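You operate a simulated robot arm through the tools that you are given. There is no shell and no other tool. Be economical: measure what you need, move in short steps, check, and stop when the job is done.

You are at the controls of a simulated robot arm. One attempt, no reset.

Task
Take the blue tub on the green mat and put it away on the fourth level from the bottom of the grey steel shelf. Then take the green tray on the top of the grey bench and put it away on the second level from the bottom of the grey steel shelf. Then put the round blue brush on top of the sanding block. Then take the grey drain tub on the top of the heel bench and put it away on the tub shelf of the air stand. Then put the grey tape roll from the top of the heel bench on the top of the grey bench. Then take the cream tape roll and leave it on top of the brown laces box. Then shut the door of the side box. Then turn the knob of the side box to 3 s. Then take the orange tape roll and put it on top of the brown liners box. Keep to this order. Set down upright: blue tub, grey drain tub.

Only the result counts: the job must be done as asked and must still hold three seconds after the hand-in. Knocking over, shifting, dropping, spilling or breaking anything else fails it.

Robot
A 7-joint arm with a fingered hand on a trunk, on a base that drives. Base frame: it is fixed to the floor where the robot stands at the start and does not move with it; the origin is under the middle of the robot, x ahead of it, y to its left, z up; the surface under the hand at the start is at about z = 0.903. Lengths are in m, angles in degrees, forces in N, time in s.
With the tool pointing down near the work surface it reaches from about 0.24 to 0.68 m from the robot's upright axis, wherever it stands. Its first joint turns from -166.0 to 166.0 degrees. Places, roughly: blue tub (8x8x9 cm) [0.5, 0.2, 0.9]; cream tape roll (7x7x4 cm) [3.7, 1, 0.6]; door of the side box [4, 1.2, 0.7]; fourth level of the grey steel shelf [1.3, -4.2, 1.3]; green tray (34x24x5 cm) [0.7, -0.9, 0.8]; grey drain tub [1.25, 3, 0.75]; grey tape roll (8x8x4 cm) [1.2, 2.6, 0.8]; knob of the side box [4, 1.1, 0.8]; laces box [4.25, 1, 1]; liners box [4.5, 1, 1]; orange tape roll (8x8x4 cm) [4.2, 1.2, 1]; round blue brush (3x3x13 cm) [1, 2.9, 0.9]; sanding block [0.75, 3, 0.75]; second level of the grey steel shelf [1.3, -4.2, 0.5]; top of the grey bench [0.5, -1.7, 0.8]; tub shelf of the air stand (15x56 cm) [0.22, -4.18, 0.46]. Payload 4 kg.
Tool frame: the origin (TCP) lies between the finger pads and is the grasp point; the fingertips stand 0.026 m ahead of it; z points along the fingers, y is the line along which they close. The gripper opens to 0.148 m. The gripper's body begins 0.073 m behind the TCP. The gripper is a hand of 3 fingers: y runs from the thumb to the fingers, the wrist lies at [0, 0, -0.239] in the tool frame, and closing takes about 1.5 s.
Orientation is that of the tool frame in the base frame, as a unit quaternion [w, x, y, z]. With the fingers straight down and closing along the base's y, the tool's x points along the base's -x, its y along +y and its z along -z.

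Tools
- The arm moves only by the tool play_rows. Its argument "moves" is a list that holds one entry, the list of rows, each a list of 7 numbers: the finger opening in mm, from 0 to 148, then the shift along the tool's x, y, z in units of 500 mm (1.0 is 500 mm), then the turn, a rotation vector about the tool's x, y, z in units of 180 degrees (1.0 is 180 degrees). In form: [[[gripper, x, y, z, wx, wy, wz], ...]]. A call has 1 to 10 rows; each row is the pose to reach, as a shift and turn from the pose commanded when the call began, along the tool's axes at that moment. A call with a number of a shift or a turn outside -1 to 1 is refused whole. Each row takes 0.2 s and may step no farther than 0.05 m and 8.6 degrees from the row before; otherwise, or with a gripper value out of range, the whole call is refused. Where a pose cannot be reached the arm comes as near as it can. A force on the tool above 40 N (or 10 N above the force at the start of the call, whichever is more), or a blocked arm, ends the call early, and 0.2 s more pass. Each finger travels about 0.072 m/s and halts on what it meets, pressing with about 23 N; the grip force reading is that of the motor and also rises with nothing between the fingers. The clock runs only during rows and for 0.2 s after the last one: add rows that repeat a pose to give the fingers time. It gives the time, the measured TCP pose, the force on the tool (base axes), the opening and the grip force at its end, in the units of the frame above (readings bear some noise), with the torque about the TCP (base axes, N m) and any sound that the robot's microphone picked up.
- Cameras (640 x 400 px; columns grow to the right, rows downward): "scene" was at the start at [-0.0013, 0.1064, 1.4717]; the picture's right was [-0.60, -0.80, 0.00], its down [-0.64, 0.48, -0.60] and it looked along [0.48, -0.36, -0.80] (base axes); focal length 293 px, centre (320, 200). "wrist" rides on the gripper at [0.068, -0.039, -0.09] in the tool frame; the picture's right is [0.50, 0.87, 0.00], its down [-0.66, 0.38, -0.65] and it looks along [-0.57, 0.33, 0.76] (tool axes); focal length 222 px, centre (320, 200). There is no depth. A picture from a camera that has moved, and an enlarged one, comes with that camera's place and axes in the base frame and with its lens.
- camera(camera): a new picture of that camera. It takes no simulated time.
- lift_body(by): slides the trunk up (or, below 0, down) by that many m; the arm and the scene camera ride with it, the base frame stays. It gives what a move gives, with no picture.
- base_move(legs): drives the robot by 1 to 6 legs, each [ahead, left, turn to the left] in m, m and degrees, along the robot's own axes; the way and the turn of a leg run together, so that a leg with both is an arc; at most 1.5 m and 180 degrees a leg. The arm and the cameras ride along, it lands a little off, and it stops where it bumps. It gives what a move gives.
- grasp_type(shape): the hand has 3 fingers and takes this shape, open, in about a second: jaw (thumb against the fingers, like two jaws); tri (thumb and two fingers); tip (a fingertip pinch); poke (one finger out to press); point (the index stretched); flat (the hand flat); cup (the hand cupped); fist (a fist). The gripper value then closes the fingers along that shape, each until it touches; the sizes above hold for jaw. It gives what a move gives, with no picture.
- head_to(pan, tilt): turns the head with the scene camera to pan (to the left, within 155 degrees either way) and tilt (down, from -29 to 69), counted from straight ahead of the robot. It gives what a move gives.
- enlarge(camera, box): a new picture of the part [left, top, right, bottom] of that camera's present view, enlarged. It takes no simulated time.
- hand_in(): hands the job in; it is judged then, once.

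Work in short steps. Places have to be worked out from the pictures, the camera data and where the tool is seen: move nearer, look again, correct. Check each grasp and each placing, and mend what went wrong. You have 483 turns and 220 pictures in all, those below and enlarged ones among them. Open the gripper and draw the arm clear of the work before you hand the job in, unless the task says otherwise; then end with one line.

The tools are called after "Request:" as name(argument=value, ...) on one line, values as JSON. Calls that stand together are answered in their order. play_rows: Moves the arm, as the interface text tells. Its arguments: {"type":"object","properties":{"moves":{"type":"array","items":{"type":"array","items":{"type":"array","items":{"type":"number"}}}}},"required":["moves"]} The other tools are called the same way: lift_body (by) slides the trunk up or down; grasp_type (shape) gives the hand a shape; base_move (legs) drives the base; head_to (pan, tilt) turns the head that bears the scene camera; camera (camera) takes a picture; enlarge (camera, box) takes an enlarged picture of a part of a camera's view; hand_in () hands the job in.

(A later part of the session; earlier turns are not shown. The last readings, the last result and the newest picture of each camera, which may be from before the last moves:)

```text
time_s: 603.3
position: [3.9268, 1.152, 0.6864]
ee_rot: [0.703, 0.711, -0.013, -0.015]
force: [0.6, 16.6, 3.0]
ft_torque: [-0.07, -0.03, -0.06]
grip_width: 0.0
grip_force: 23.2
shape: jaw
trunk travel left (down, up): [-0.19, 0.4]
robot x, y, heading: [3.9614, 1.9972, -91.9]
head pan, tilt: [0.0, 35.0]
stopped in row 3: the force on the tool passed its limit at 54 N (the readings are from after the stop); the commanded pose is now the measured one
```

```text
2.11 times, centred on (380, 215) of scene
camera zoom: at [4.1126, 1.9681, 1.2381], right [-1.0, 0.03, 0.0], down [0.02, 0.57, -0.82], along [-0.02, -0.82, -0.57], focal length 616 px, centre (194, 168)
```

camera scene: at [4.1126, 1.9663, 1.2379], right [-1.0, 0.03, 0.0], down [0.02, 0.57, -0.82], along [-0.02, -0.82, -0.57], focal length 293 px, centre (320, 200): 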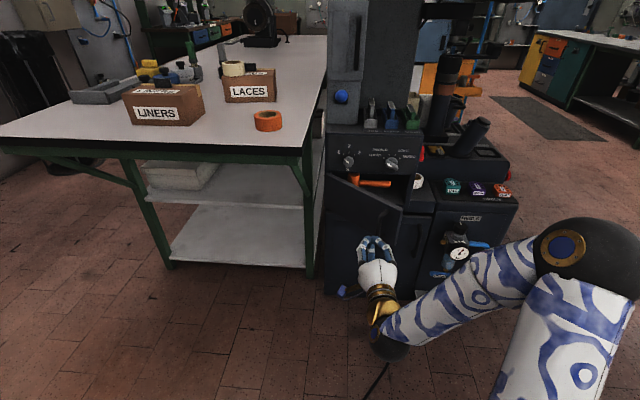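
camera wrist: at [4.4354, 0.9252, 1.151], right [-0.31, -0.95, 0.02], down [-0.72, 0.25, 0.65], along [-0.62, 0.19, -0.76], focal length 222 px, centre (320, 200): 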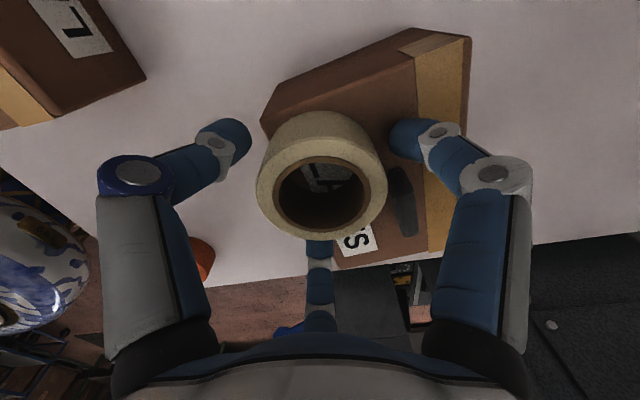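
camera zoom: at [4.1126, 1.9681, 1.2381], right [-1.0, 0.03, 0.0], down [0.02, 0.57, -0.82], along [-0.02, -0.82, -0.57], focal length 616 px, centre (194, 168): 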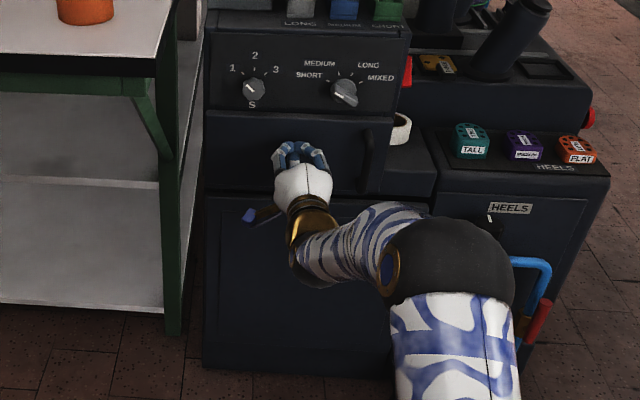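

The door is shut. I withdraw and zoom in on the knob.

Request:
play_rows(moves=[[[0, 0, 0, -0.06, 0, 0, 0], [0, 0, 0, -0.14, 0, 0, 0], [0, 0, 0, -0.22, 0, 0, 0], [0, 0, 0, -0.3, 0, 0, 0], [0, 0, 0, -0.3, 0, 0, 0]]])

Request:
enlarge(camera="scene", box=[320, 120, 420, 220])

```text
time_s: 604.5
position: [3.9321, 1.3003, 0.6869]
ee_rot: [0.704, 0.71, -0.014, -0.014]
force: [-0.7, 0.0, -0.9]
ft_torque: [-0.03, -0.01, 0.0]
grip_width: 0.0003
grip_force: 22.9
shape: jaw
trunk travel left (down, up): [-0.19, 0.4]
robot x, y, heading: [3.9636, 1.9987, -91.8]
head pan, tilt: [0.0, 35.0]
```

```text
4.00 times, centred on (370, 170) of scene
camera zoom: at [4.1125, 1.9663, 1.238], right [-1.0, 0.03, 0.0], down [0.02, 0.57, -0.82], along [-0.02, -0.82, -0.57], focal length 1171 px, centre (120, 320)
```

zoom: 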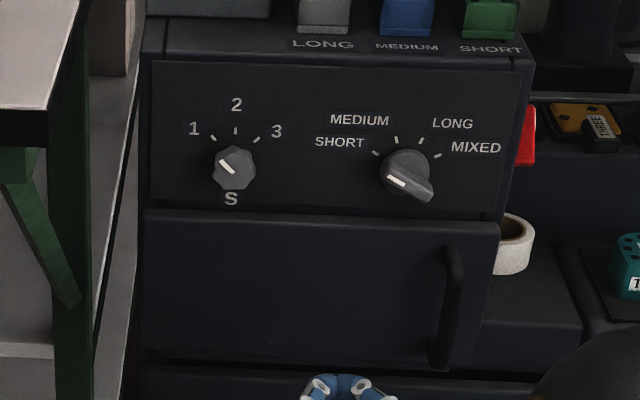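

The knob's pointer stands at 1; it must turn 90° clockwise to 3. Triangulation puts the knob near (3.991, 1.105–1.125, 0.785). I move in front of it with the hand pre-rolled by -45°.

Request:
play_rows(moves=[[[10, 0.02, 0.035, 0.0, 0, -0.002, -0.042], [20, 0.04, 0.07, 0.0, 0, -0.004, -0.084], [30, 0.06, 0.105, 0.02, 0, -0.006, -0.126], [40, 0.08, 0.14, 0.04, 0, -0.009, -0.168], [50, 0.1, 0.17, 0.06, 0, -0.012, -0.21], [55, 0.12, 0.2, 0.08, 0, -0.0128, -0.25], [55, 0.12, 0.2, 0.08, 0, -0.0128, -0.25]]])

Request:
camera(camera="wrist")

Request:
enlarge(camera="scene", box=[310, 120, 430, 240])

```text
time_s: 606.1
position: [3.9919, 1.2576, 0.7861]
ee_rot: [0.644, 0.661, 0.246, -0.296]
force: [0.2, 0.5, -0.4]
ft_torque: [-0.03, 0.01, -0.01]
grip_width: 0.0546
grip_force: 0.0
shape: jaw
trunk travel left (down, up): [-0.19, 0.4]
robot x, y, heading: [3.9635, 1.994, -91.4]
head pan, tilt: [0.0, 35.0]
```

```text
35 pictures are left
camera wrist: at [4.0185, 1.3454, 0.7103], right [0.96, -0.07, 0.25], down [-0.14, 0.67, 0.73], along [-0.22, -0.74, 0.64], focal length 222 px, centre (320, 200)
```

wrist: 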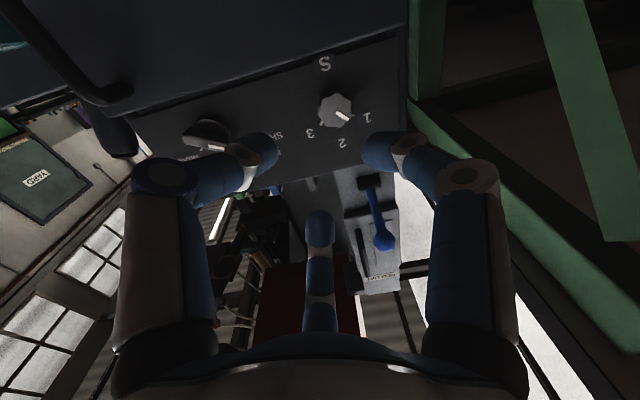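

```text
3.33 times, centred on (370, 180) of scene
camera zoom: at [4.1126, 1.9663, 1.238], right [-1.0, 0.03, 0.0], down [0.02, 0.57, -0.82], along [-0.02, -0.82, -0.57], focal length 976 px, centre (153, 267)
```

zoom: 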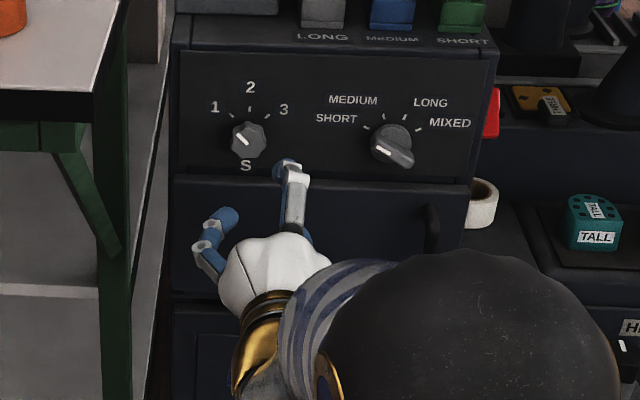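

Knob face triangulates to (3.994, 1.12, 0.791). I align and advance until the fingertips are level with the knob face.

Request:
play_rows(moves=[[[55, 0.009, 0.023, 0.05, 0, 0, 0], [55, 0.009, 0.023, 0.11, 0, 0, 0], [55, 0.009, 0.023, 0.17, 0, 0, 0], [55, 0.009, 0.023, 0.21, 0, 0, 0], [55, 0.009, 0.023, 0.21, 0, 0, 0]]])

Request:
camera(camera="wrist")

Request:
enlarge(camera="scene", box=[310, 120, 430, 240])

```text
time_s: 607.3
position: [3.9935, 1.1515, 0.7916]
ee_rot: [0.644, 0.661, 0.246, -0.296]
force: [0.3, 0.6, 0.0]
ft_torque: [0.02, 0.01, -0.02]
grip_width: 0.0547
grip_force: 0.0
shape: jaw
trunk travel left (down, up): [-0.19, 0.4]
robot x, y, heading: [3.96, 1.9994, -91.6]
head pan, tilt: [0.0, 35.0]
```

```text
33 pictures are left
camera wrist: at [4.0211, 1.2392, 0.7159], right [0.96, -0.07, 0.26], down [-0.14, 0.67, 0.73], along [-0.22, -0.74, 0.64], focal length 222 px, centre (320, 200)
```

wrist: 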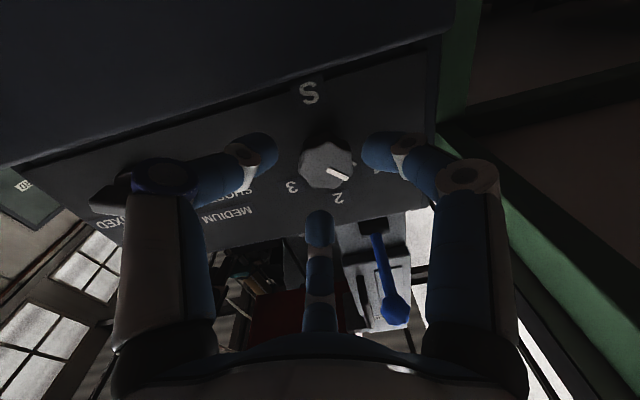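

```text
3.33 times, centred on (370, 180) of scene
camera zoom: at [4.1126, 1.9662, 1.238], right [-1.0, 0.03, 0.0], down [0.02, 0.57, -0.82], along [-0.02, -0.82, -0.57], focal length 976 px, centre (153, 267)
```

zoom: 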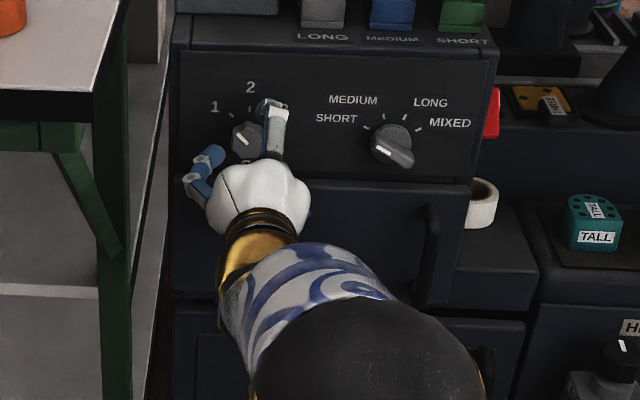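

Nearly centred (4 mm off). I correct, advance 2.4 cm, and close on the knob.

Request:
play_rows(moves=[[[55, 0.006, 0.006, 0.02, 0, 0, 0], [55, 0.006, 0.006, 0.04, 0, 0, 0], [55, 0.006, 0.006, 0.048, 0, 0, 0], [42, 0.006, 0.006, 0.048, 0, 0, 0], [32, 0.006, 0.006, 0.048, 0, 0, 0], [22, 0.006, 0.006, 0.048, 0, 0, 0], [15, 0.006, 0.006, 0.048, 0, 0, 0], [15, 0.006, 0.006, 0.048, 0, 0, 0]]])

Request:
camera(camera="wrist")

```text
time_s: 609.1
position: [3.9978, 1.1262, 0.7918]
ee_rot: [0.644, 0.661, 0.246, -0.296]
force: [-2.3, -4.1, -0.2]
ft_torque: [0.02, 0.0, -0.02]
grip_width: 0.0281
grip_force: 23.1
shape: jaw
trunk travel left (down, up): [-0.19, 0.4]
robot x, y, heading: [3.9618, 1.9964, -91.5]
head pan, tilt: [0.0, 35.0]
```

```text
31 pictures are left
camera wrist: at [4.024, 1.2149, 0.7154], right [0.96, -0.07, 0.26], down [-0.14, 0.67, 0.73], along [-0.22, -0.74, 0.64], focal length 222 px, centre (320, 200)
```

wrist: 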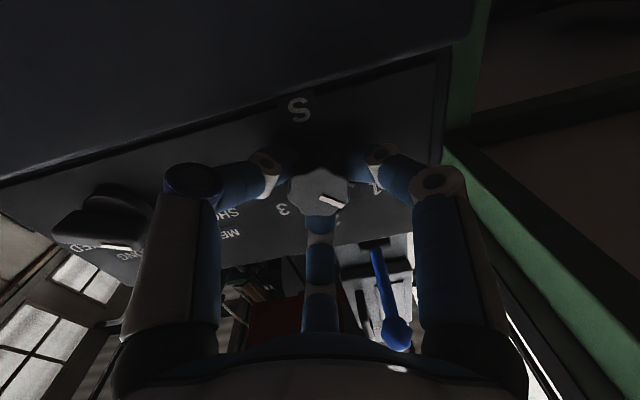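

The knob is held (28 mm). I turn clockwise 45° first.

Request:
play_rows(moves=[[[15, 0, 0, 0, 0, 0, 0.03], [15, 0, 0, 0, 0, 0, 0.065], [15, 0, 0, 0, 0, 0, 0.1], [15, 0, 0, 0, 0, 0, 0.135], [15, 0, 0, 0, 0, 0, 0.17], [15, 0, 0, 0, 0, 0, 0.21], [15, 0, 0, 0, 0, 0, 0.25], [15, 0, 0, 0, 0, 0, 0.25]]])

Request:
camera(camera="wrist")

```text
time_s: 610.9
position: [3.9975, 1.1271, 0.791]
ee_rot: [0.709, 0.704, -0.026, -0.027]
force: [-5.7, -13.3, 3.9]
ft_torque: [-0.17, 0.05, -0.15]
grip_width: 0.0276
grip_force: 22.5
shape: jaw
trunk travel left (down, up): [-0.19, 0.4]
robot x, y, heading: [3.9615, 2.0017, -91.5]
head pan, tilt: [0.0, 35.0]
```

```text
30 pictures are left
camera wrist: at [4.0708, 1.2121, 0.7512], right [0.5, -0.03, 0.87], down [-0.6, 0.7, 0.37], along [-0.62, -0.71, 0.33], focal length 222 px, centre (320, 200)
```

wrist: 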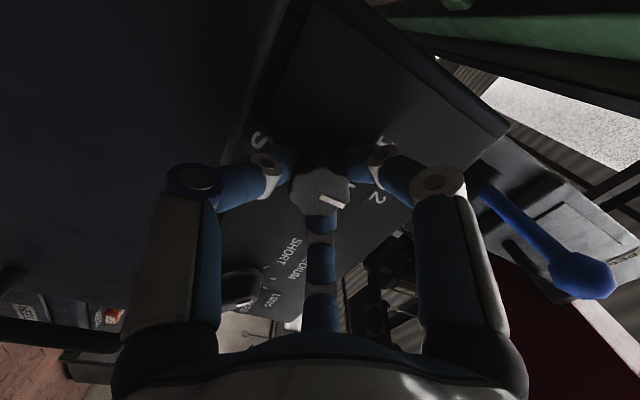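

The knob turns with the hand; the pointer is at 2. I turn another 45°.

Request:
play_rows(moves=[[[15, 0, 0, 0, 0, 0, 0.03], [15, 0, 0, 0, 0, 0, 0.065], [15, 0, 0, 0, 0, 0, 0.1], [15, 0, 0, 0, 0, 0, 0.135], [15, 0, 0, 0, 0, 0, 0.17], [15, 0, 0, 0, 0, 0, 0.21], [15, 0, 0, 0, 0, 0, 0.25], [15, 0, 0, 0, 0, 0, 0.25]]])

Request:
camera(camera="wrist")

```text
time_s: 612.7
position: [3.9966, 1.126, 0.79]
ee_rot: [0.665, 0.641, -0.294, 0.245]
force: [-6.7, -8.0, 0.2]
ft_torque: [-0.06, -0.03, -0.32]
grip_width: 0.0276
grip_force: 22.8
shape: jaw
trunk travel left (down, up): [-0.19, 0.4]
robot x, y, heading: [3.9623, 1.9979, -91.6]
head pan, tilt: [0.0, 35.0]
```

```text
29 pictures are left
camera wrist: at [4.0782, 1.2117, 0.8102], right [-0.26, 0.02, 0.97], down [-0.68, 0.71, -0.2], along [-0.69, -0.71, -0.17], focal length 222 px, centre (320, 200)
```

wrist: 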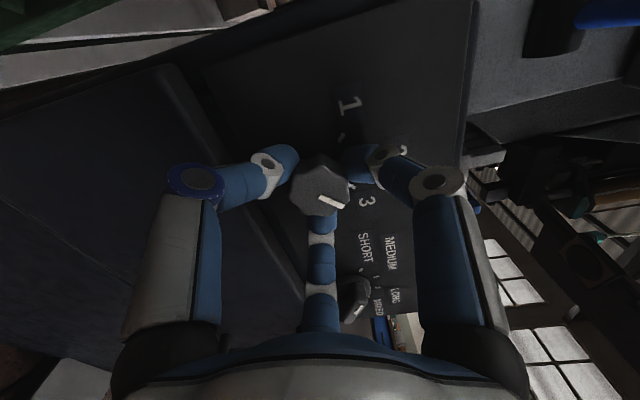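

The pointer now faces 3. I release, back off, and check.

Request:
play_rows(moves=[[[30, 0, 0, 0, 0, 0, 0], [40, 0, 0, 0, 0, 0, 0], [50, 0, 0, 0, 0, 0, 0], [55, 0, 0, 0, 0, 0, 0], [55, 0, 0, -0.05, 0, 0, 0], [55, 0, 0, -0.11, 0, 0, 0], [55, 0, 0, -0.18, 0, 0, 0], [55, 0, 0, -0.26, 0, 0, 0], [55, 0, 0, -0.34, 0, 0, 0]]])

Request:
enlarge(camera="scene", box=[320, 120, 420, 220])

```text
time_s: 614.7
position: [4.0106, 1.2975, 0.7903]
ee_rot: [0.665, 0.641, -0.294, 0.246]
force: [-0.5, -0.2, -0.1]
ft_torque: [0.01, -0.01, 0.04]
grip_width: 0.0544
grip_force: 0.0
shape: jaw
trunk travel left (down, up): [-0.19, 0.4]
robot x, y, heading: [3.9625, 2.0004, -91.6]
head pan, tilt: [0.0, 35.0]
```

```text
4.00 times, centred on (370, 170) of scene
camera zoom: at [4.1125, 1.966, 1.2379], right [-1.0, 0.03, 0.0], down [0.02, 0.57, -0.82], along [-0.02, -0.82, -0.57], focal length 1171 px, centre (120, 320)
```

zoom: 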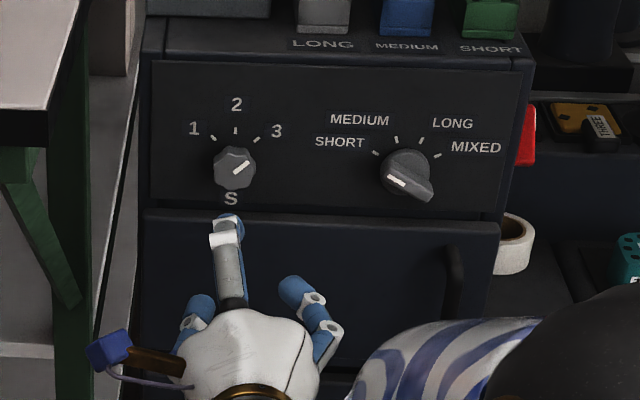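

Request:
enlarge(camera="scene", box=[362, 142, 398, 174])

```text
12.50 times, centred on (380, 158) of scene
camera zoom: at [4.1125, 1.966, 1.2379], right [-1.0, 0.03, 0.0], down [0.02, 0.57, -0.82], along [-0.02, -0.82, -0.57], focal length 3659 px, centre (-430, 725)
```

zoom: 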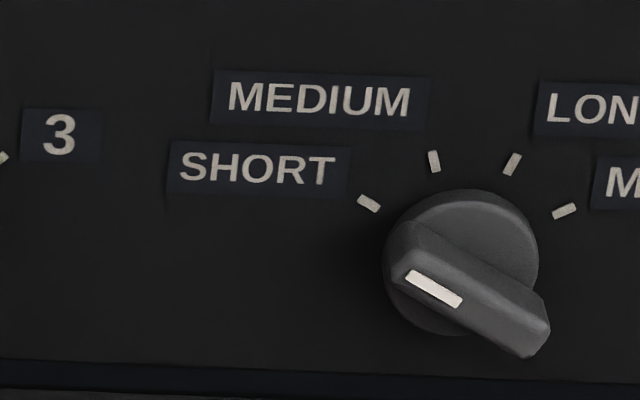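

Request:
enlarge(camera="scene", box=[330, 142, 366, 176])

```text
11.76 times, centred on (348, 159) of scene
camera zoom: at [4.1125, 1.966, 1.2379], right [-1.0, 0.03, 0.0], down [0.02, 0.57, -0.82], along [-0.02, -0.82, -0.57], focal length 3444 px, centre (-9, 682)
```

zoom: 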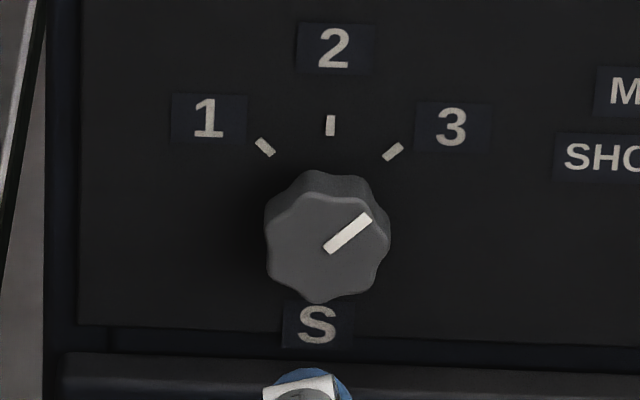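

The pointer is parallel to the 3 tick: knob done. Now I withdraw and bring the hand back to vertical for the orange roll.

Request:
play_rows(moves=[[[55, 0, 0, -0.05, 0, 0, -0.042], [55, 0, 0, -0.1, 0, 0, -0.084], [55, 0, 0, -0.15, 0, 0, -0.126], [55, 0, 0, -0.2, 0, 0, -0.168], [55, 0, 0, -0.25, 0, 0, -0.21], [55, 0, 0, -0.3, 0, 0, -0.25], [55, 0, 0, -0.3, 0, 0, -0.25]]])

Request:
play_rows(moves=[[[60, 0, 0, 0, 0.045, 0, 0], [65, 0, 0, 0, 0.09, 0, 0], [70, 0, 0, 0, 0.135, 0, 0], [75, 0, 0, 0, 0.18, 0, 0], [80, 0, 0, 0, 0.225, 0, 0], [85, 0, 0, 0, 0.27, 0, 0], [90, 0, 0, 0, 0.315, 0, 0], [95, 0, 0, 0, 0.36, 0, 0], [100, 0, 0, 0, 0.405, 0, 0], [100, 0, 0, 0, 0.45, 0, 0]]])

Request:
play_rows(moves=[[[100, 0, 0, 0, 0.045, 0, 0], [100, 0, 0, 0, 0.05, 0, 0]]])

```text
time_s: 616.3
position: [4.0209, 1.4477, 0.7895]
ee_rot: [0.708, 0.705, -0.026, -0.028]
force: [0.3, -0.2, 0.6]
ft_torque: [0.0, -0.01, -0.03]
grip_width: 0.0549
grip_force: 0.0
shape: jaw
trunk travel left (down, up): [-0.19, 0.4]
robot x, y, heading: [3.9636, 1.9967, -91.4]
head pan, tilt: [0.0, 35.0]
```

```text
time_s: 618.5
position: [4.021, 1.4482, 0.7908]
ee_rot: [0.081, 0.996, -0.036, -0.003]
force: [-0.2, 0.5, 0.3]
ft_torque: [-0.05, -0.02, 0.04]
grip_width: 0.0998
grip_force: 0.1
shape: jaw
trunk travel left (down, up): [-0.19, 0.4]
robot x, y, heading: [3.9624, 1.9988, -91.5]
head pan, tilt: [0.0, 35.0]
```

```text
time_s: 619.1
position: [4.0207, 1.4469, 0.79]
ee_rot: [0.003, 0.999, -0.036, -0.002]
force: [-1.2, -0.5, -0.7]
ft_torque: [-0.03, 0.0, -0.04]
grip_width: 0.0996
grip_force: 0.1
shape: jaw
trunk travel left (down, up): [-0.19, 0.4]
robot x, y, heading: [3.9616, 2.0005, -91.6]
head pan, tilt: [0.0, 35.0]
```

Request:
lift_body(by=0.4)

Request:
base_move(legs=[[0, 0.33, 0], [0.36, 0, 0]])

Request:
head_to(pan=5, tilt=50)

Request:
camera(camera="scene")

Request:
camera(camera="wrist")

```text
time_s: 622.9
position: [4.0204, 1.4471, 1.1891]
ee_rot: [0.003, 0.999, -0.035, -0.002]
force: [-0.4, 0.4, 0.7]
ft_torque: [0.02, 0.01, -0.01]
grip_width: 0.0995
grip_force: 0.1
shape: jaw
trunk travel left (down, up): [-0.59, 0.0]
robot x, y, heading: [3.9635, 1.9947, -91.8]
head pan, tilt: [0.0, 35.0]
```

```text
time_s: 627.0
position: [4.3309, 1.0763, 1.1888]
ee_rot: [0.003, 0.999, -0.041, 0.0]
force: [0.0, -0.1, 0.0]
ft_torque: [-0.02, -0.02, -0.03]
grip_width: 0.0997
grip_force: 0.0
shape: jaw
trunk travel left (down, up): [-0.59, 0.0]
robot x, y, heading: [4.2791, 1.6264, -92.1]
head pan, tilt: [0.0, 35.0]
```

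```text
time_s: 627.8
position: [4.3318, 1.0769, 1.1882]
ee_rot: [0.003, 0.999, -0.041, -0.001]
force: [0.1, 0.4, -0.2]
ft_torque: [0.01, -0.01, -0.01]
grip_width: 0.0997
grip_force: 0.0
shape: jaw
trunk travel left (down, up): [-0.59, 0.0]
robot x, y, heading: [4.2798, 1.6273, -92.2]
head pan, tilt: [5.0, 50.0]
```

```text
25 pictures are left
camera scene: at [4.4337, 1.606, 1.6163], right [-1.0, -0.05, 0.0], down [-0.04, 0.76, -0.64], along [0.03, -0.64, -0.77], focal length 293 px, centre (320, 200)
```

scene: 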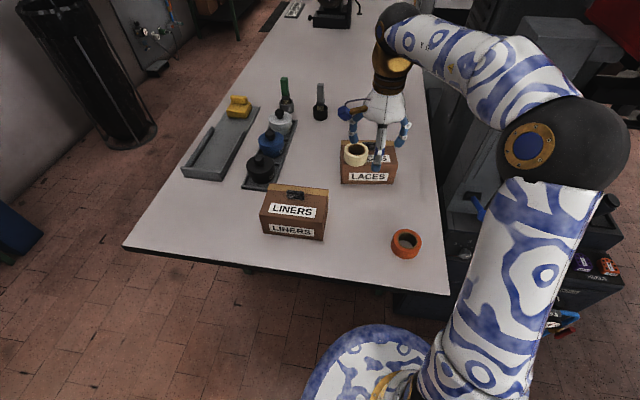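

```text
24 pictures are left
camera wrist: at [4.4022, 1.1102, 1.2792], right [0.43, -0.9, 0.0], down [-0.68, -0.32, 0.66], along [-0.59, -0.28, -0.75], focal length 222 px, centre (320, 200)
```

wrist: 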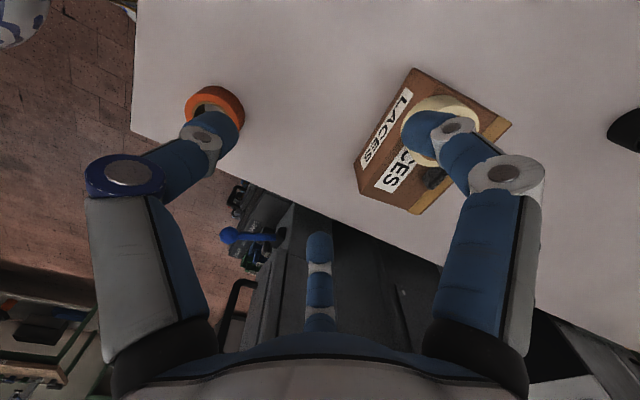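

The cream roll still sits on the laces box; the orange roll is at (4.235, 1.204). I move above it.

Request:
play_rows(moves=[[[104, -0.045, -0.05, 0.02, 0, 0, 0], [104, -0.09, -0.1, 0.05, 0, 0, 0], [104, -0.135, -0.15, 0.09, 0, 0, 0], [104, -0.18, -0.2, 0.13, 0, 0, 0], [104, -0.213, -0.237, 0.18, 0, 0, 0], [104, -0.213, -0.237, 0.24, 0, 0, 0], [104, -0.213, -0.237, 0.29, 0, 0, 0], [104, -0.213, -0.237, 0.29, 0, 0, 0]]])

Request:
camera(camera="wrist")

```text
time_s: 629.6
position: [4.236, 1.2023, 1.0444]
ee_rot: [0.003, 0.999, -0.04, 0.0]
force: [0.0, 0.0, -0.6]
ft_torque: [-0.02, 0.01, 0.0]
grip_width: 0.1035
grip_force: 0.0
shape: jaw
trunk travel left (down, up): [-0.59, 0.0]
robot x, y, heading: [4.277, 1.6295, -92.2]
head pan, tilt: [5.0, 50.0]
```

```text
23 pictures are left
camera wrist: at [4.3068, 1.2361, 1.1339], right [0.43, -0.9, 0.0], down [-0.68, -0.32, 0.66], along [-0.59, -0.28, -0.75], focal length 222 px, centre (320, 200)
```

wrist: 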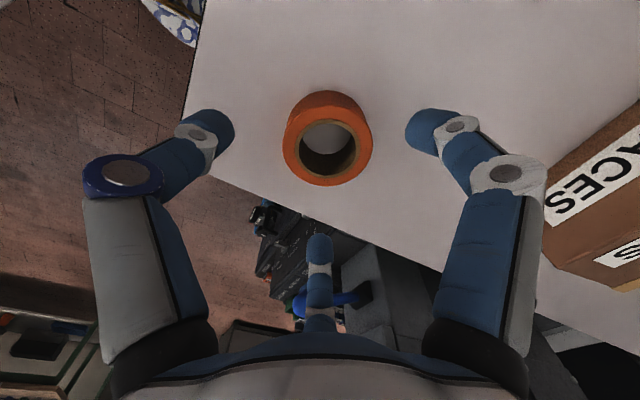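

Centred. Down and close.

Request:
play_rows(moves=[[[104, -0.003, 0.006, 0.05, 0, 0, 0], [104, -0.003, 0.006, 0.1, 0, 0, 0], [104, -0.003, 0.006, 0.146, 0, 0, 0], [90, -0.003, 0.006, 0.146, 0, 0, 0], [78, -0.003, 0.006, 0.146, 0, 0, 0], [68, -0.003, 0.006, 0.146, 0, 0, 0], [60, -0.003, 0.006, 0.146, 0, 0, 0], [55, -0.003, 0.006, 0.146, 0, 0, 0], [55, -0.003, 0.006, 0.146, 0, 0, 0]]])

Request:
play_rows(moves=[[[55, 0, 0, -0.06, 0, 0, 0], [55, 0, 0, -0.13, 0, 0, 0], [55, 0, 0, -0.2, 0, 0, 0], [55, 0, 0, -0.27, 0, 0, 0], [55, 0, 0, -0.27, 0, 0, 0]]])

Request:
camera(camera="wrist")

Request:
enlarge(camera="scene", box=[240, 160, 360, 260])

```text
time_s: 631.6
position: [4.234, 1.1985, 0.9716]
ee_rot: [0.002, 0.999, -0.042, -0.001]
force: [0.5, -0.6, 0.1]
ft_torque: [-0.01, 0.03, -0.01]
grip_width: 0.0635
grip_force: 23.1
shape: jaw
trunk travel left (down, up): [-0.59, 0.0]
robot x, y, heading: [4.2802, 1.6285, -92.1]
head pan, tilt: [5.0, 50.0]
```

```text
time_s: 632.8
position: [4.2318, 1.1994, 1.1057]
ee_rot: [0.003, 0.999, -0.04, -0.001]
force: [-0.5, 0.1, -1.0]
ft_torque: [0.01, 0.0, 0.04]
grip_width: 0.0635
grip_force: 22.8
shape: jaw
trunk travel left (down, up): [-0.59, 0.0]
robot x, y, heading: [4.2762, 1.6295, -91.9]
head pan, tilt: [5.0, 50.0]
```

```text
22 pictures are left
camera wrist: at [4.3032, 1.2331, 1.1959], right [0.43, -0.9, 0.0], down [-0.68, -0.32, 0.66], along [-0.59, -0.28, -0.75], focal length 222 px, centre (320, 200)
```

wrist: 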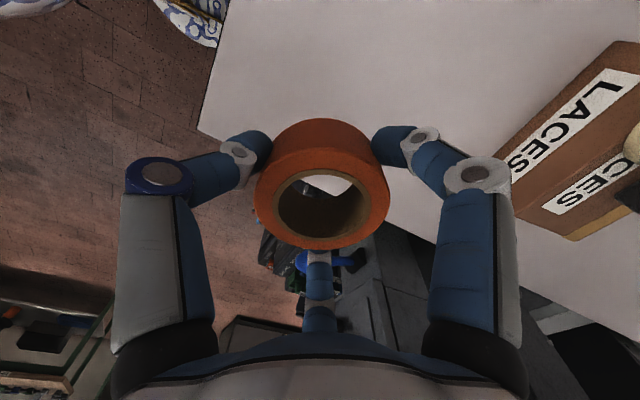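

```text
4.00 times, centred on (300, 210) of scene
camera zoom: at [4.4336, 1.6061, 1.6162], right [-1.0, -0.05, 0.0], down [-0.04, 0.77, -0.64], along [0.03, -0.64, -0.77], focal length 1171 px, centre (400, 160)
```

zoom: 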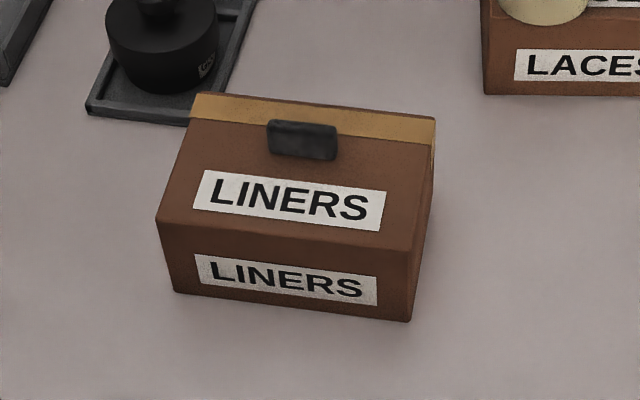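

Liners box: top z ≈ 1.018, x 4.44–4.61, y 1.08–1.175; its clip spans x 4.502–4.549 with front at y ≈ 1.104. I aim for (4.480, 1.147) with the hand turned 25° so no finger meets the clip.

Request:
play_rows(moves=[[[55, 0.085, 0.01, 0, 0, 0, -0.023], [55, 0.17, 0.02, 0, 0, 0, -0.046], [55, 0.255, 0.03, 0, 0, 0, -0.07], [55, 0.34, 0.045, 0, 0, 0, -0.093], [55, 0.425, 0.055, 0, 0, 0, -0.116], [55, 0.503, 0.065, 0, 0, 0, -0.139], [55, 0.503, 0.065, 0, 0, 0, -0.139]]])

Request:
camera(camera="wrist")

Request:
enlarge(camera="scene", box=[240, 160, 360, 260])

```text
time_s: 634.4
position: [4.4811, 1.1467, 1.105]
ee_rot: [0.002, 0.984, 0.178, -0.002]
force: [0.7, 0.6, -0.2]
ft_torque: [-0.01, -0.02, -0.01]
grip_width: 0.0633
grip_force: 22.9
shape: jaw
trunk travel left (down, up): [-0.59, 0.0]
robot x, y, heading: [4.2746, 1.6291, -92.1]
head pan, tilt: [5.0, 50.0]
```

```text
20 pictures are left
camera wrist: at [4.5312, 1.2069, 1.1951], right [0.77, -0.64, 0.0], down [-0.48, -0.58, 0.66], along [-0.42, -0.51, -0.75], focal length 222 px, centre (320, 200)
```

wrist: 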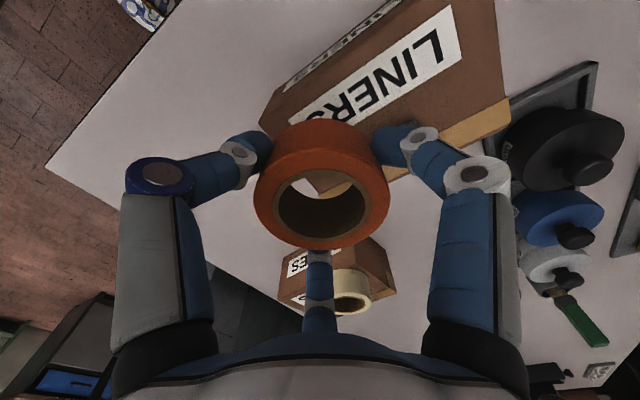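

```text
4.00 times, centred on (300, 210) of scene
camera zoom: at [4.4337, 1.606, 1.6162], right [-1.0, -0.05, 0.0], down [-0.04, 0.77, -0.64], along [0.03, -0.64, -0.77], focal length 1171 px, centre (400, 160)
```

zoom: 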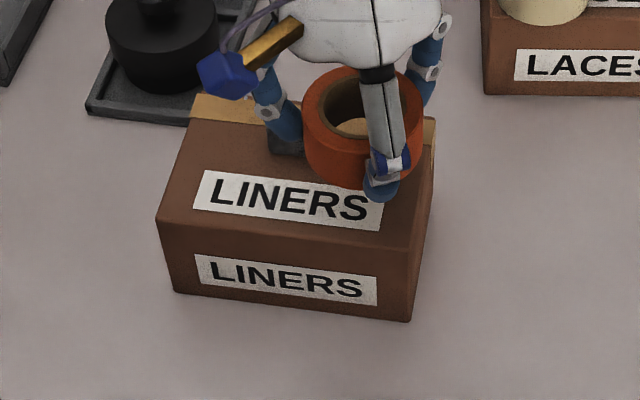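

Well placed beside the clip. I lower, then finely to contact.

Request:
play_rows(moves=[[[55, 0, 0, 0.04, 0, 0, 0], [55, 0, 0, 0.075, 0, 0, 0], [55, 0, 0, 0.09, 0, 0, 0], [55, 0, 0, 0.09, 0, 0, 0]]])

Request:
play_rows(moves=[[[55, 0, 0, 0.006, 0, 0, 0], [55, 0, 0, 0.006, 0, 0, 0]]])

Request:
play_rows(moves=[[[55, 0, 0, 0.006, 0, 0, 0], [55, 0, 0, 0.006, 0, 0, 0]]])

```text
time_s: 635.4
position: [4.482, 1.1461, 1.0599]
ee_rot: [0.002, 0.984, 0.177, -0.003]
force: [0.0, 1.2, -1.1]
ft_torque: [-0.01, -0.02, -0.02]
grip_width: 0.0493
grip_force: 23.4
shape: jaw
trunk travel left (down, up): [-0.59, 0.0]
robot x, y, heading: [4.2772, 1.6302, -92.0]
head pan, tilt: [5.0, 50.0]
```

```text
time_s: 636.0
position: [4.4807, 1.1462, 1.0579]
ee_rot: [0.004, 0.984, 0.176, -0.002]
force: [-1.0, 1.0, 2.9]
ft_torque: [-0.02, 0.07, -0.01]
grip_width: 0.0494
grip_force: 23.1
shape: jaw
trunk travel left (down, up): [-0.59, 0.0]
robot x, y, heading: [4.2766, 1.6247, -91.9]
head pan, tilt: [5.0, 50.0]
```

```text
time_s: 636.6
position: [4.4799, 1.1465, 1.0548]
ee_rot: [0.003, 0.984, 0.176, -0.002]
force: [-2.6, -2.2, 16.3]
ft_torque: [-0.07, 0.16, -0.06]
grip_width: 0.0499
grip_force: 23.2
shape: jaw
trunk travel left (down, up): [-0.59, 0.0]
robot x, y, heading: [4.2806, 1.6316, -92.0]
head pan, tilt: [5.0, 50.0]
```

The grip width changed from 63 to 49 mm — the roll slipped. I look.

Request:
camera(camera="wrist")

Request:
enlarge(camera="scene", box=[240, 160, 360, 260])

```text
18 pictures are left
camera wrist: at [4.5302, 1.2079, 1.1446], right [0.77, -0.64, 0.0], down [-0.48, -0.58, 0.66], along [-0.42, -0.51, -0.75], focal length 222 px, centre (320, 200)
```

wrist: 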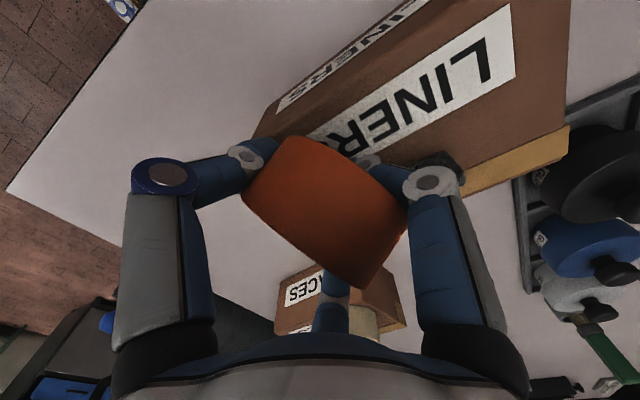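

```text
4.00 times, centred on (300, 210) of scene
camera zoom: at [4.4327, 1.6071, 1.6165], right [-1.0, -0.05, 0.0], down [-0.04, 0.76, -0.64], along [0.03, -0.64, -0.77], focal length 1171 px, centre (400, 160)
```

zoom: 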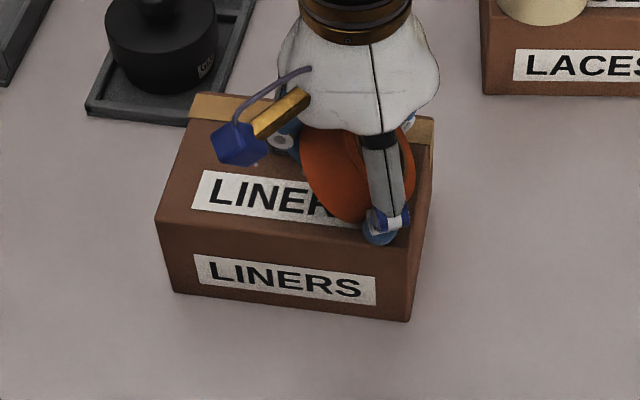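

The roll was flipped, presumably by the clip. I lift it and set it down on the free table area near (4.30, 1.18) to regrasp.

Request:
play_rows(moves=[[[55, 0, 0, -0.05, 0, 0, 0], [55, 0, 0, -0.11, 0, 0, 0], [55, 0, 0, -0.17, 0, 0, 0], [55, -0.07, -0.04, -0.17, 0, 0, 0], [55, -0.14, -0.085, -0.17, 0, 0, 0], [55, -0.21, -0.125, -0.17, 0, 0, 0], [55, -0.28, -0.165, -0.17, 0, 0, 0], [55, -0.314, -0.187, -0.17, 0, 0, 0], [55, -0.314, -0.187, -0.11, 0, 0, 0], [55, -0.314, -0.187, -0.03, 0, 0, 0]]])

Request:
play_rows(moves=[[[55, 0, 0, 0.05, 0, 0, 0], [55, 0, 0, 0.1, 0, 0, 0], [55, 0, 0, 0.14, 0, 0, 0], [55, 0, 0, 0.16, 0, 0, 0], [55, 0, 0, 0.175, 0, 0, 0], [55, 0, 0, 0.18, 0, 0, 0]]])

```text
time_s: 638.8
position: [4.3009, 1.1804, 1.0699]
ee_rot: [0.002, 0.984, 0.176, -0.003]
force: [0.2, 0.2, -1.6]
ft_torque: [-0.01, -0.02, -0.02]
grip_width: 0.0495
grip_force: 23.0
shape: jaw
trunk travel left (down, up): [-0.59, 0.0]
robot x, y, heading: [4.2791, 1.6246, -92.0]
head pan, tilt: [5.0, 50.0]
```

```text
time_s: 640.2
position: [4.3002, 1.1803, 0.9791]
ee_rot: [0.002, 0.984, 0.176, -0.003]
force: [0.6, 0.6, -0.9]
ft_torque: [0.05, 0.02, 0.01]
grip_width: 0.0492
grip_force: 22.7
shape: jaw
trunk travel left (down, up): [-0.59, 0.0]
robot x, y, heading: [4.2791, 1.6283, -92.3]
head pan, tilt: [5.0, 50.0]
```

Request:
play_rows(moves=[[[55, 0, 0, 0.008, 0, 0, 0], [55, 0, 0, 0.016, 0, 0, 0], [55, 0, 0, 0.016, 0, 0, 0], [60, 0, 0, 0.012, 0, 0, 0], [66, 0, 0, 0.006, 0, 0, 0], [74, 0, 0, 0.0, 0, 0, 0], [84, 0, 0, -0.002, 0, 0, 0], [96, 0, 0, -0.006, 0, 0, 0], [106, 0, 0, -0.01, 0, 0, 0]]])

Request:
play_rows(moves=[[[115, 0, 0, -0.02, 0, 0, 0], [120, 0, 0, -0.05, 0, 0, 0], [120, 0, 0, -0.09, 0, 0, 0], [120, 0, 0, -0.14, 0, 0, 0], [120, 0, 0, -0.14, 0, 0, 0]]])

Request:
camera(camera="wrist")

```text
time_s: 642.2
position: [4.3, 1.1801, 0.9843]
ee_rot: [0.002, 0.984, 0.177, -0.003]
force: [0.4, -1.3, -1.0]
ft_torque: [-0.03, -0.02, 0.0]
grip_width: 0.1057
grip_force: 0.0
shape: jaw
trunk travel left (down, up): [-0.59, 0.0]
robot x, y, heading: [4.2776, 1.6254, -92.1]
head pan, tilt: [5.0, 50.0]
```

```text
time_s: 643.4
position: [4.302, 1.1809, 1.0538]
ee_rot: [0.001, 0.984, 0.176, -0.002]
force: [0.8, 0.4, 0.4]
ft_torque: [0.0, 0.01, 0.02]
grip_width: 0.1199
grip_force: 0.0
shape: jaw
trunk travel left (down, up): [-0.59, 0.0]
robot x, y, heading: [4.2742, 1.6282, -92.0]
head pan, tilt: [5.0, 50.0]
```

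```text
16 pictures are left
camera wrist: at [4.3518, 1.2416, 1.1445], right [0.77, -0.64, 0.0], down [-0.48, -0.58, 0.66], along [-0.42, -0.51, -0.75], focal length 222 px, centre (320, 200)
```

wrist: 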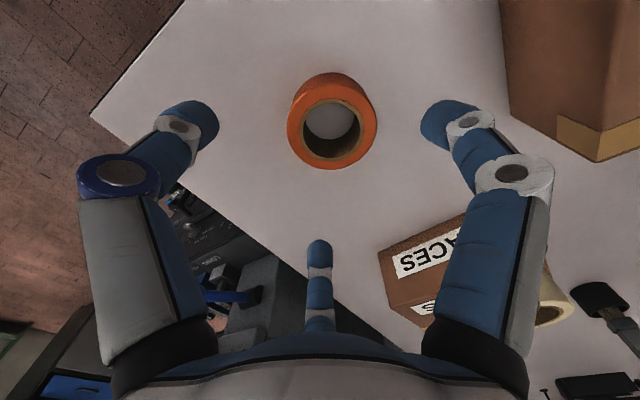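

Flat again at (4.314, 1.174). I regrasp, a little lower this time.

Request:
play_rows(moves=[[[112, 0.018, 0.021, 0.03, 0, 0, 0], [106, 0.018, 0.021, 0.08, 0, 0, 0], [106, 0.018, 0.021, 0.13, 0, 0, 0], [106, 0.018, 0.021, 0.171, 0, 0, 0], [92, 0.018, 0.021, 0.171, 0, 0, 0], [80, 0.018, 0.021, 0.171, 0, 0, 0], [70, 0.018, 0.021, 0.171, 0, 0, 0], [60, 0.018, 0.021, 0.171, 0, 0, 0], [55, 0.018, 0.021, 0.171, 0, 0, 0], [55, 0.018, 0.021, 0.171, 0, 0, 0]]])

Request:
play_rows(moves=[[[55, 0, 0, -0.05, 0, 0, 0], [55, 0, 0, -0.13, 0, 0, 0], [55, 0, 0, -0.21, 0, 0, 0], [55, 0, 0, -0.28, 0, 0, 0], [55, 0, 0, -0.28, 0, 0, 0]]])

Request:
camera(camera="wrist")

```text
time_s: 645.6
position: [4.3135, 1.1709, 0.9693]
ee_rot: [0.003, 0.984, 0.176, -0.002]
force: [0.2, -0.6, 0.5]
ft_torque: [0.0, 0.02, 0.01]
grip_width: 0.0651
grip_force: 22.6
shape: jaw
trunk travel left (down, up): [-0.59, 0.0]
robot x, y, heading: [4.2786, 1.6244, -92.2]
head pan, tilt: [5.0, 50.0]
```

```text
time_s: 646.8
position: [4.3123, 1.1718, 1.1089]
ee_rot: [0.002, 0.984, 0.177, -0.002]
force: [0.8, -0.4, -1.1]
ft_torque: [-0.01, -0.03, -0.02]
grip_width: 0.0651
grip_force: 22.9
shape: jaw
trunk travel left (down, up): [-0.59, 0.0]
robot x, y, heading: [4.278, 1.6327, -92.0]
head pan, tilt: [5.0, 50.0]
```

```text
15 pictures are left
camera wrist: at [4.3629, 1.2325, 1.1986], right [0.77, -0.64, 0.0], down [-0.48, -0.58, 0.66], along [-0.42, -0.51, -0.75], focal length 222 px, centre (320, 200)
```

wrist: 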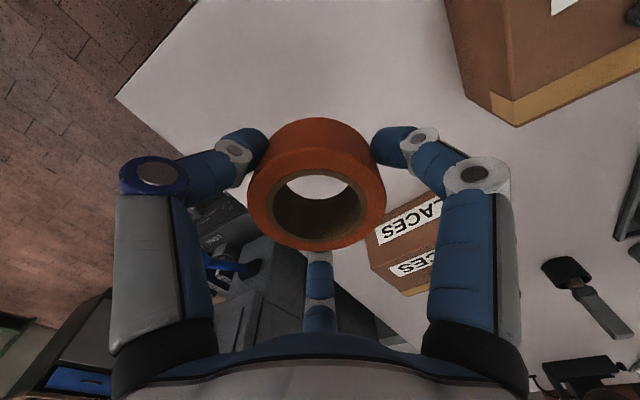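

Held level. I move over (4.468, 1.153), further from the clip, and lower slowly, watching the grip width.

Request:
play_rows(moves=[[[55, 0.07, 0.036, 0, 0, 0, 0], [55, 0.14, 0.072, 0, 0, 0, 0], [55, 0.21, 0.108, 0, 0, 0, 0], [55, 0.279, 0.143, 0, 0, 0, 0], [55, 0.279, 0.143, 0.04, 0, 0, 0], [55, 0.279, 0.143, 0.07, 0, 0, 0], [55, 0.279, 0.143, 0.07, 0, 0, 0]]])

Request:
enlarge(camera="scene", box=[240, 160, 360, 260])

```text
time_s: 648.4
position: [4.4695, 1.1527, 1.0728]
ee_rot: [0.003, 0.984, 0.176, -0.002]
force: [-0.4, 0.3, -0.4]
ft_torque: [-0.04, 0.0, -0.02]
grip_width: 0.0648
grip_force: 23.5
shape: jaw
trunk travel left (down, up): [-0.59, 0.0]
robot x, y, heading: [4.2778, 1.6322, -92.2]
head pan, tilt: [5.0, 50.0]
```

```text
4.00 times, centred on (300, 210) of scene
camera zoom: at [4.4339, 1.606, 1.6162], right [-1.0, -0.05, 0.0], down [-0.04, 0.77, -0.64], along [0.03, -0.64, -0.77], focal length 1171 px, centre (400, 160)
```

zoom: 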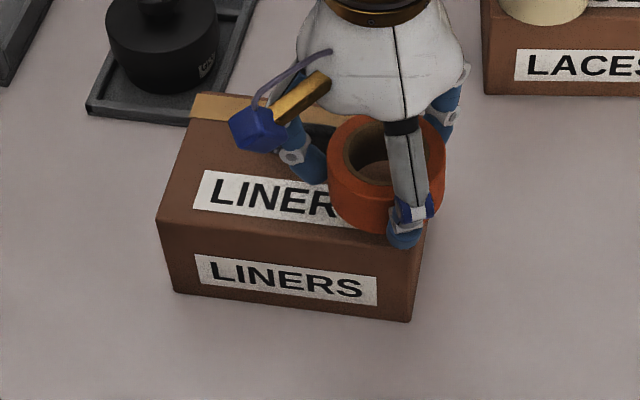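

Request:
play_rows(moves=[[[55, 0, 0, 0.008, 0, 0, 0], [55, 0, 0, 0.016, 0, 0, 0], [55, 0, 0, 0.016, 0, 0, 0]]])

Request:
play_rows(moves=[[[55, 0, 0, 0.006, 0, 0, 0], [55, 0, 0, 0.01, 0, 0, 0], [55, 0, 0, 0.01, 0, 0, 0]]])

```text
time_s: 649.2
position: [4.4688, 1.1546, 1.0653]
ee_rot: [0.002, 0.984, 0.176, -0.002]
force: [-0.3, -0.1, -1.3]
ft_torque: [0.03, -0.01, 0.03]
grip_width: 0.0645
grip_force: 22.8
shape: jaw
trunk travel left (down, up): [-0.59, 0.0]
robot x, y, heading: [4.2731, 1.6266, -91.9]
head pan, tilt: [5.0, 50.0]
```

```text
time_s: 650.0
position: [4.4688, 1.1543, 1.0606]
ee_rot: [0.002, 0.984, 0.177, -0.002]
force: [-0.9, 0.6, -1.1]
ft_torque: [-0.02, 0.0, 0.05]
grip_width: 0.0649
grip_force: 23.3
shape: jaw
trunk travel left (down, up): [-0.59, 0.0]
robot x, y, heading: [4.2771, 1.6294, -91.9]
head pan, tilt: [5.0, 50.0]
```

Request:
play_rows(moves=[[[55, 0, 0, 0.004, 0, 0, 0], [55, 0, 0, 0.007, 0, 0, 0]]])

Request:
play_rows(moves=[[[55, 0, 0, 0.003, 0, 0, 0], [55, 0, 0, 0.005, 0, 0, 0]]])

```text
time_s: 650.6
position: [4.4686, 1.1538, 1.0572]
ee_rot: [0.002, 0.984, 0.176, -0.003]
force: [-0.5, -0.6, -1.0]
ft_torque: [-0.01, 0.01, -0.03]
grip_width: 0.0648
grip_force: 23.3
shape: jaw
trunk travel left (down, up): [-0.59, 0.0]
robot x, y, heading: [4.2802, 1.6277, -92.2]
head pan, tilt: [5.0, 50.0]
```

```text
time_s: 651.2
position: [4.4678, 1.1536, 1.0544]
ee_rot: [0.002, 0.984, 0.176, -0.003]
force: [0.2, -0.1, -1.1]
ft_torque: [-0.02, 0.02, -0.04]
grip_width: 0.0648
grip_force: 23.3
shape: jaw
trunk travel left (down, up): [-0.59, 0.0]
robot x, y, heading: [4.2761, 1.6328, -91.9]
head pan, tilt: [5.0, 50.0]
```

The roll is now 2–4 mm above the lid, still level. I open slowly to let it rest.

Request:
play_rows(moves=[[[62, 0, 0, 0.003, 0, 0, 0], [66, 0, 0, 0.003, 0, 0, 0], [70, 0, 0, 0.003, 0, 0, 0], [74, 0, 0, 0.002, 0, 0, 0], [80, 0, 0, 0.0, 0, 0, 0], [86, 0, 0, -0.004, 0, 0, 0], [92, 0, 0, -0.008, 0, 0, 0], [92, 0, 0, -0.008, 0, 0, 0]]])

Request:
camera(camera="wrist")

```text
time_s: 653.0
position: [4.4695, 1.1539, 1.0588]
ee_rot: [0.002, 0.985, 0.175, -0.002]
force: [-0.6, -1.1, -0.2]
ft_torque: [-0.02, 0.02, 0.03]
grip_width: 0.0914
grip_force: 0.1
shape: jaw
trunk travel left (down, up): [-0.59, 0.0]
robot x, y, heading: [4.278, 1.6265, -92.0]
head pan, tilt: [5.0, 50.0]
```

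```text
13 pictures are left
camera wrist: at [4.5186, 1.2154, 1.1488], right [0.77, -0.64, 0.0], down [-0.48, -0.58, 0.66], along [-0.42, -0.51, -0.75], focal length 222 px, centre (320, 200)
```

wrist: 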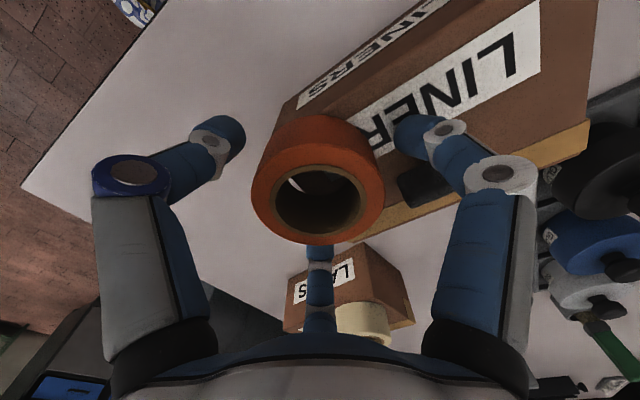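

The roll lies flat on the liners box. I rise straight up and draw back toward the robot.

Request:
play_rows(moves=[[[96, 0, 0, -0.03, 0, 0, 0], [100, 0, 0, -0.08, 0, 0, 0], [100, 0, 0, -0.14, 0, 0, 0], [100, 0, 0, -0.2, 0, 0, 0], [100, -0.035, -0.08, -0.2, 0, 0, 0], [100, -0.07, -0.155, -0.2, 0, 0, 0], [100, -0.105, -0.23, -0.2, 0, 0, 0], [100, -0.14, -0.305, -0.2, 0, 0, 0], [100, -0.177, -0.385, -0.2, 0, 0, 0]]])

Request:
camera(camera="scene")

Request:
enlarge(camera="scene", box=[240, 110, 420, 260])

```text
time_s: 655.0
position: [4.317, 1.307, 1.1574]
ee_rot: [0.004, 0.984, 0.176, -0.002]
force: [0.0, 0.7, -0.8]
ft_torque: [0.01, 0.0, -0.02]
grip_width: 0.0994
grip_force: 0.0
shape: jaw
trunk travel left (down, up): [-0.59, 0.0]
robot x, y, heading: [4.2744, 1.6297, -92.0]
head pan, tilt: [5.0, 50.0]
```

```text
12 pictures are left
camera scene: at [4.4331, 1.6066, 1.6164], right [-1.0, -0.05, 0.0], down [-0.04, 0.76, -0.64], along [0.03, -0.64, -0.77], focal length 293 px, centre (320, 200)
```

scene: 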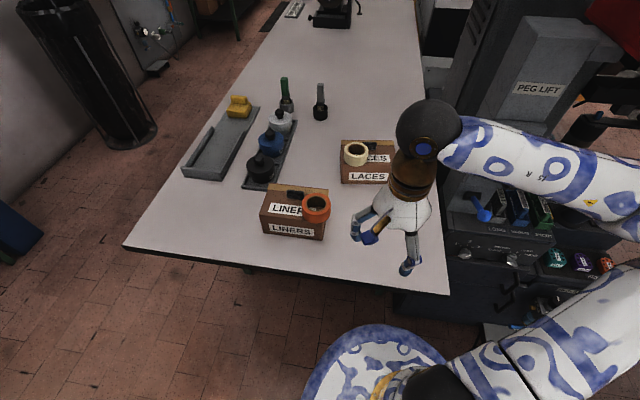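

```text
2.67 times, centred on (330, 185) of scene
camera zoom: at [4.4331, 1.6066, 1.6164], right [-1.0, -0.05, 0.0], down [-0.04, 0.76, -0.64], along [0.03, -0.64, -0.77], focal length 781 px, centre (293, 240)
```

zoom: 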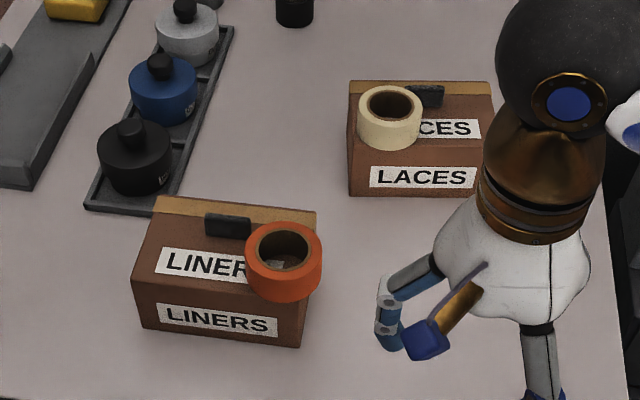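

Both rolls lie flat on their boxes. I back the robot away to clear the table and take a last look.

Request:
base_move(legs=[[-0.25, 0, 0]])

Request:
head_to(pan=0, tilt=40)

Request:
camera(camera="scene")

```text
time_s: 656.8
position: [4.3292, 1.5559, 1.1591]
ee_rot: [0.003, 0.984, 0.176, -0.003]
force: [0.2, -0.8, -0.1]
ft_torque: [-0.02, 0.04, 0.02]
grip_width: 0.0997
grip_force: 0.1
shape: jaw
trunk travel left (down, up): [-0.59, 0.0]
robot x, y, heading: [4.2825, 1.8792, -91.9]
head pan, tilt: [5.0, 50.0]
```

```text
time_s: 657.5
position: [4.3282, 1.5564, 1.1577]
ee_rot: [0.002, 0.984, 0.177, -0.002]
force: [-1.3, 0.1, 0.2]
ft_torque: [0.0, 0.0, -0.02]
grip_width: 0.0995
grip_force: 0.1
shape: jaw
trunk travel left (down, up): [-0.59, 0.0]
robot x, y, heading: [4.2866, 1.8782, -91.7]
head pan, tilt: [0.0, 40.0]
```

```text
10 pictures are left
camera scene: at [4.4353, 1.8485, 1.6304], right [-1.0, 0.03, 0.0], down [0.02, 0.64, -0.77], along [-0.03, -0.77, -0.64], focal length 293 px, centre (320, 200)
```

scene: 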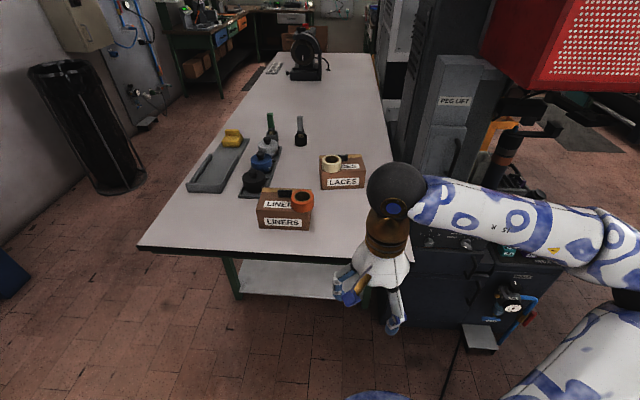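

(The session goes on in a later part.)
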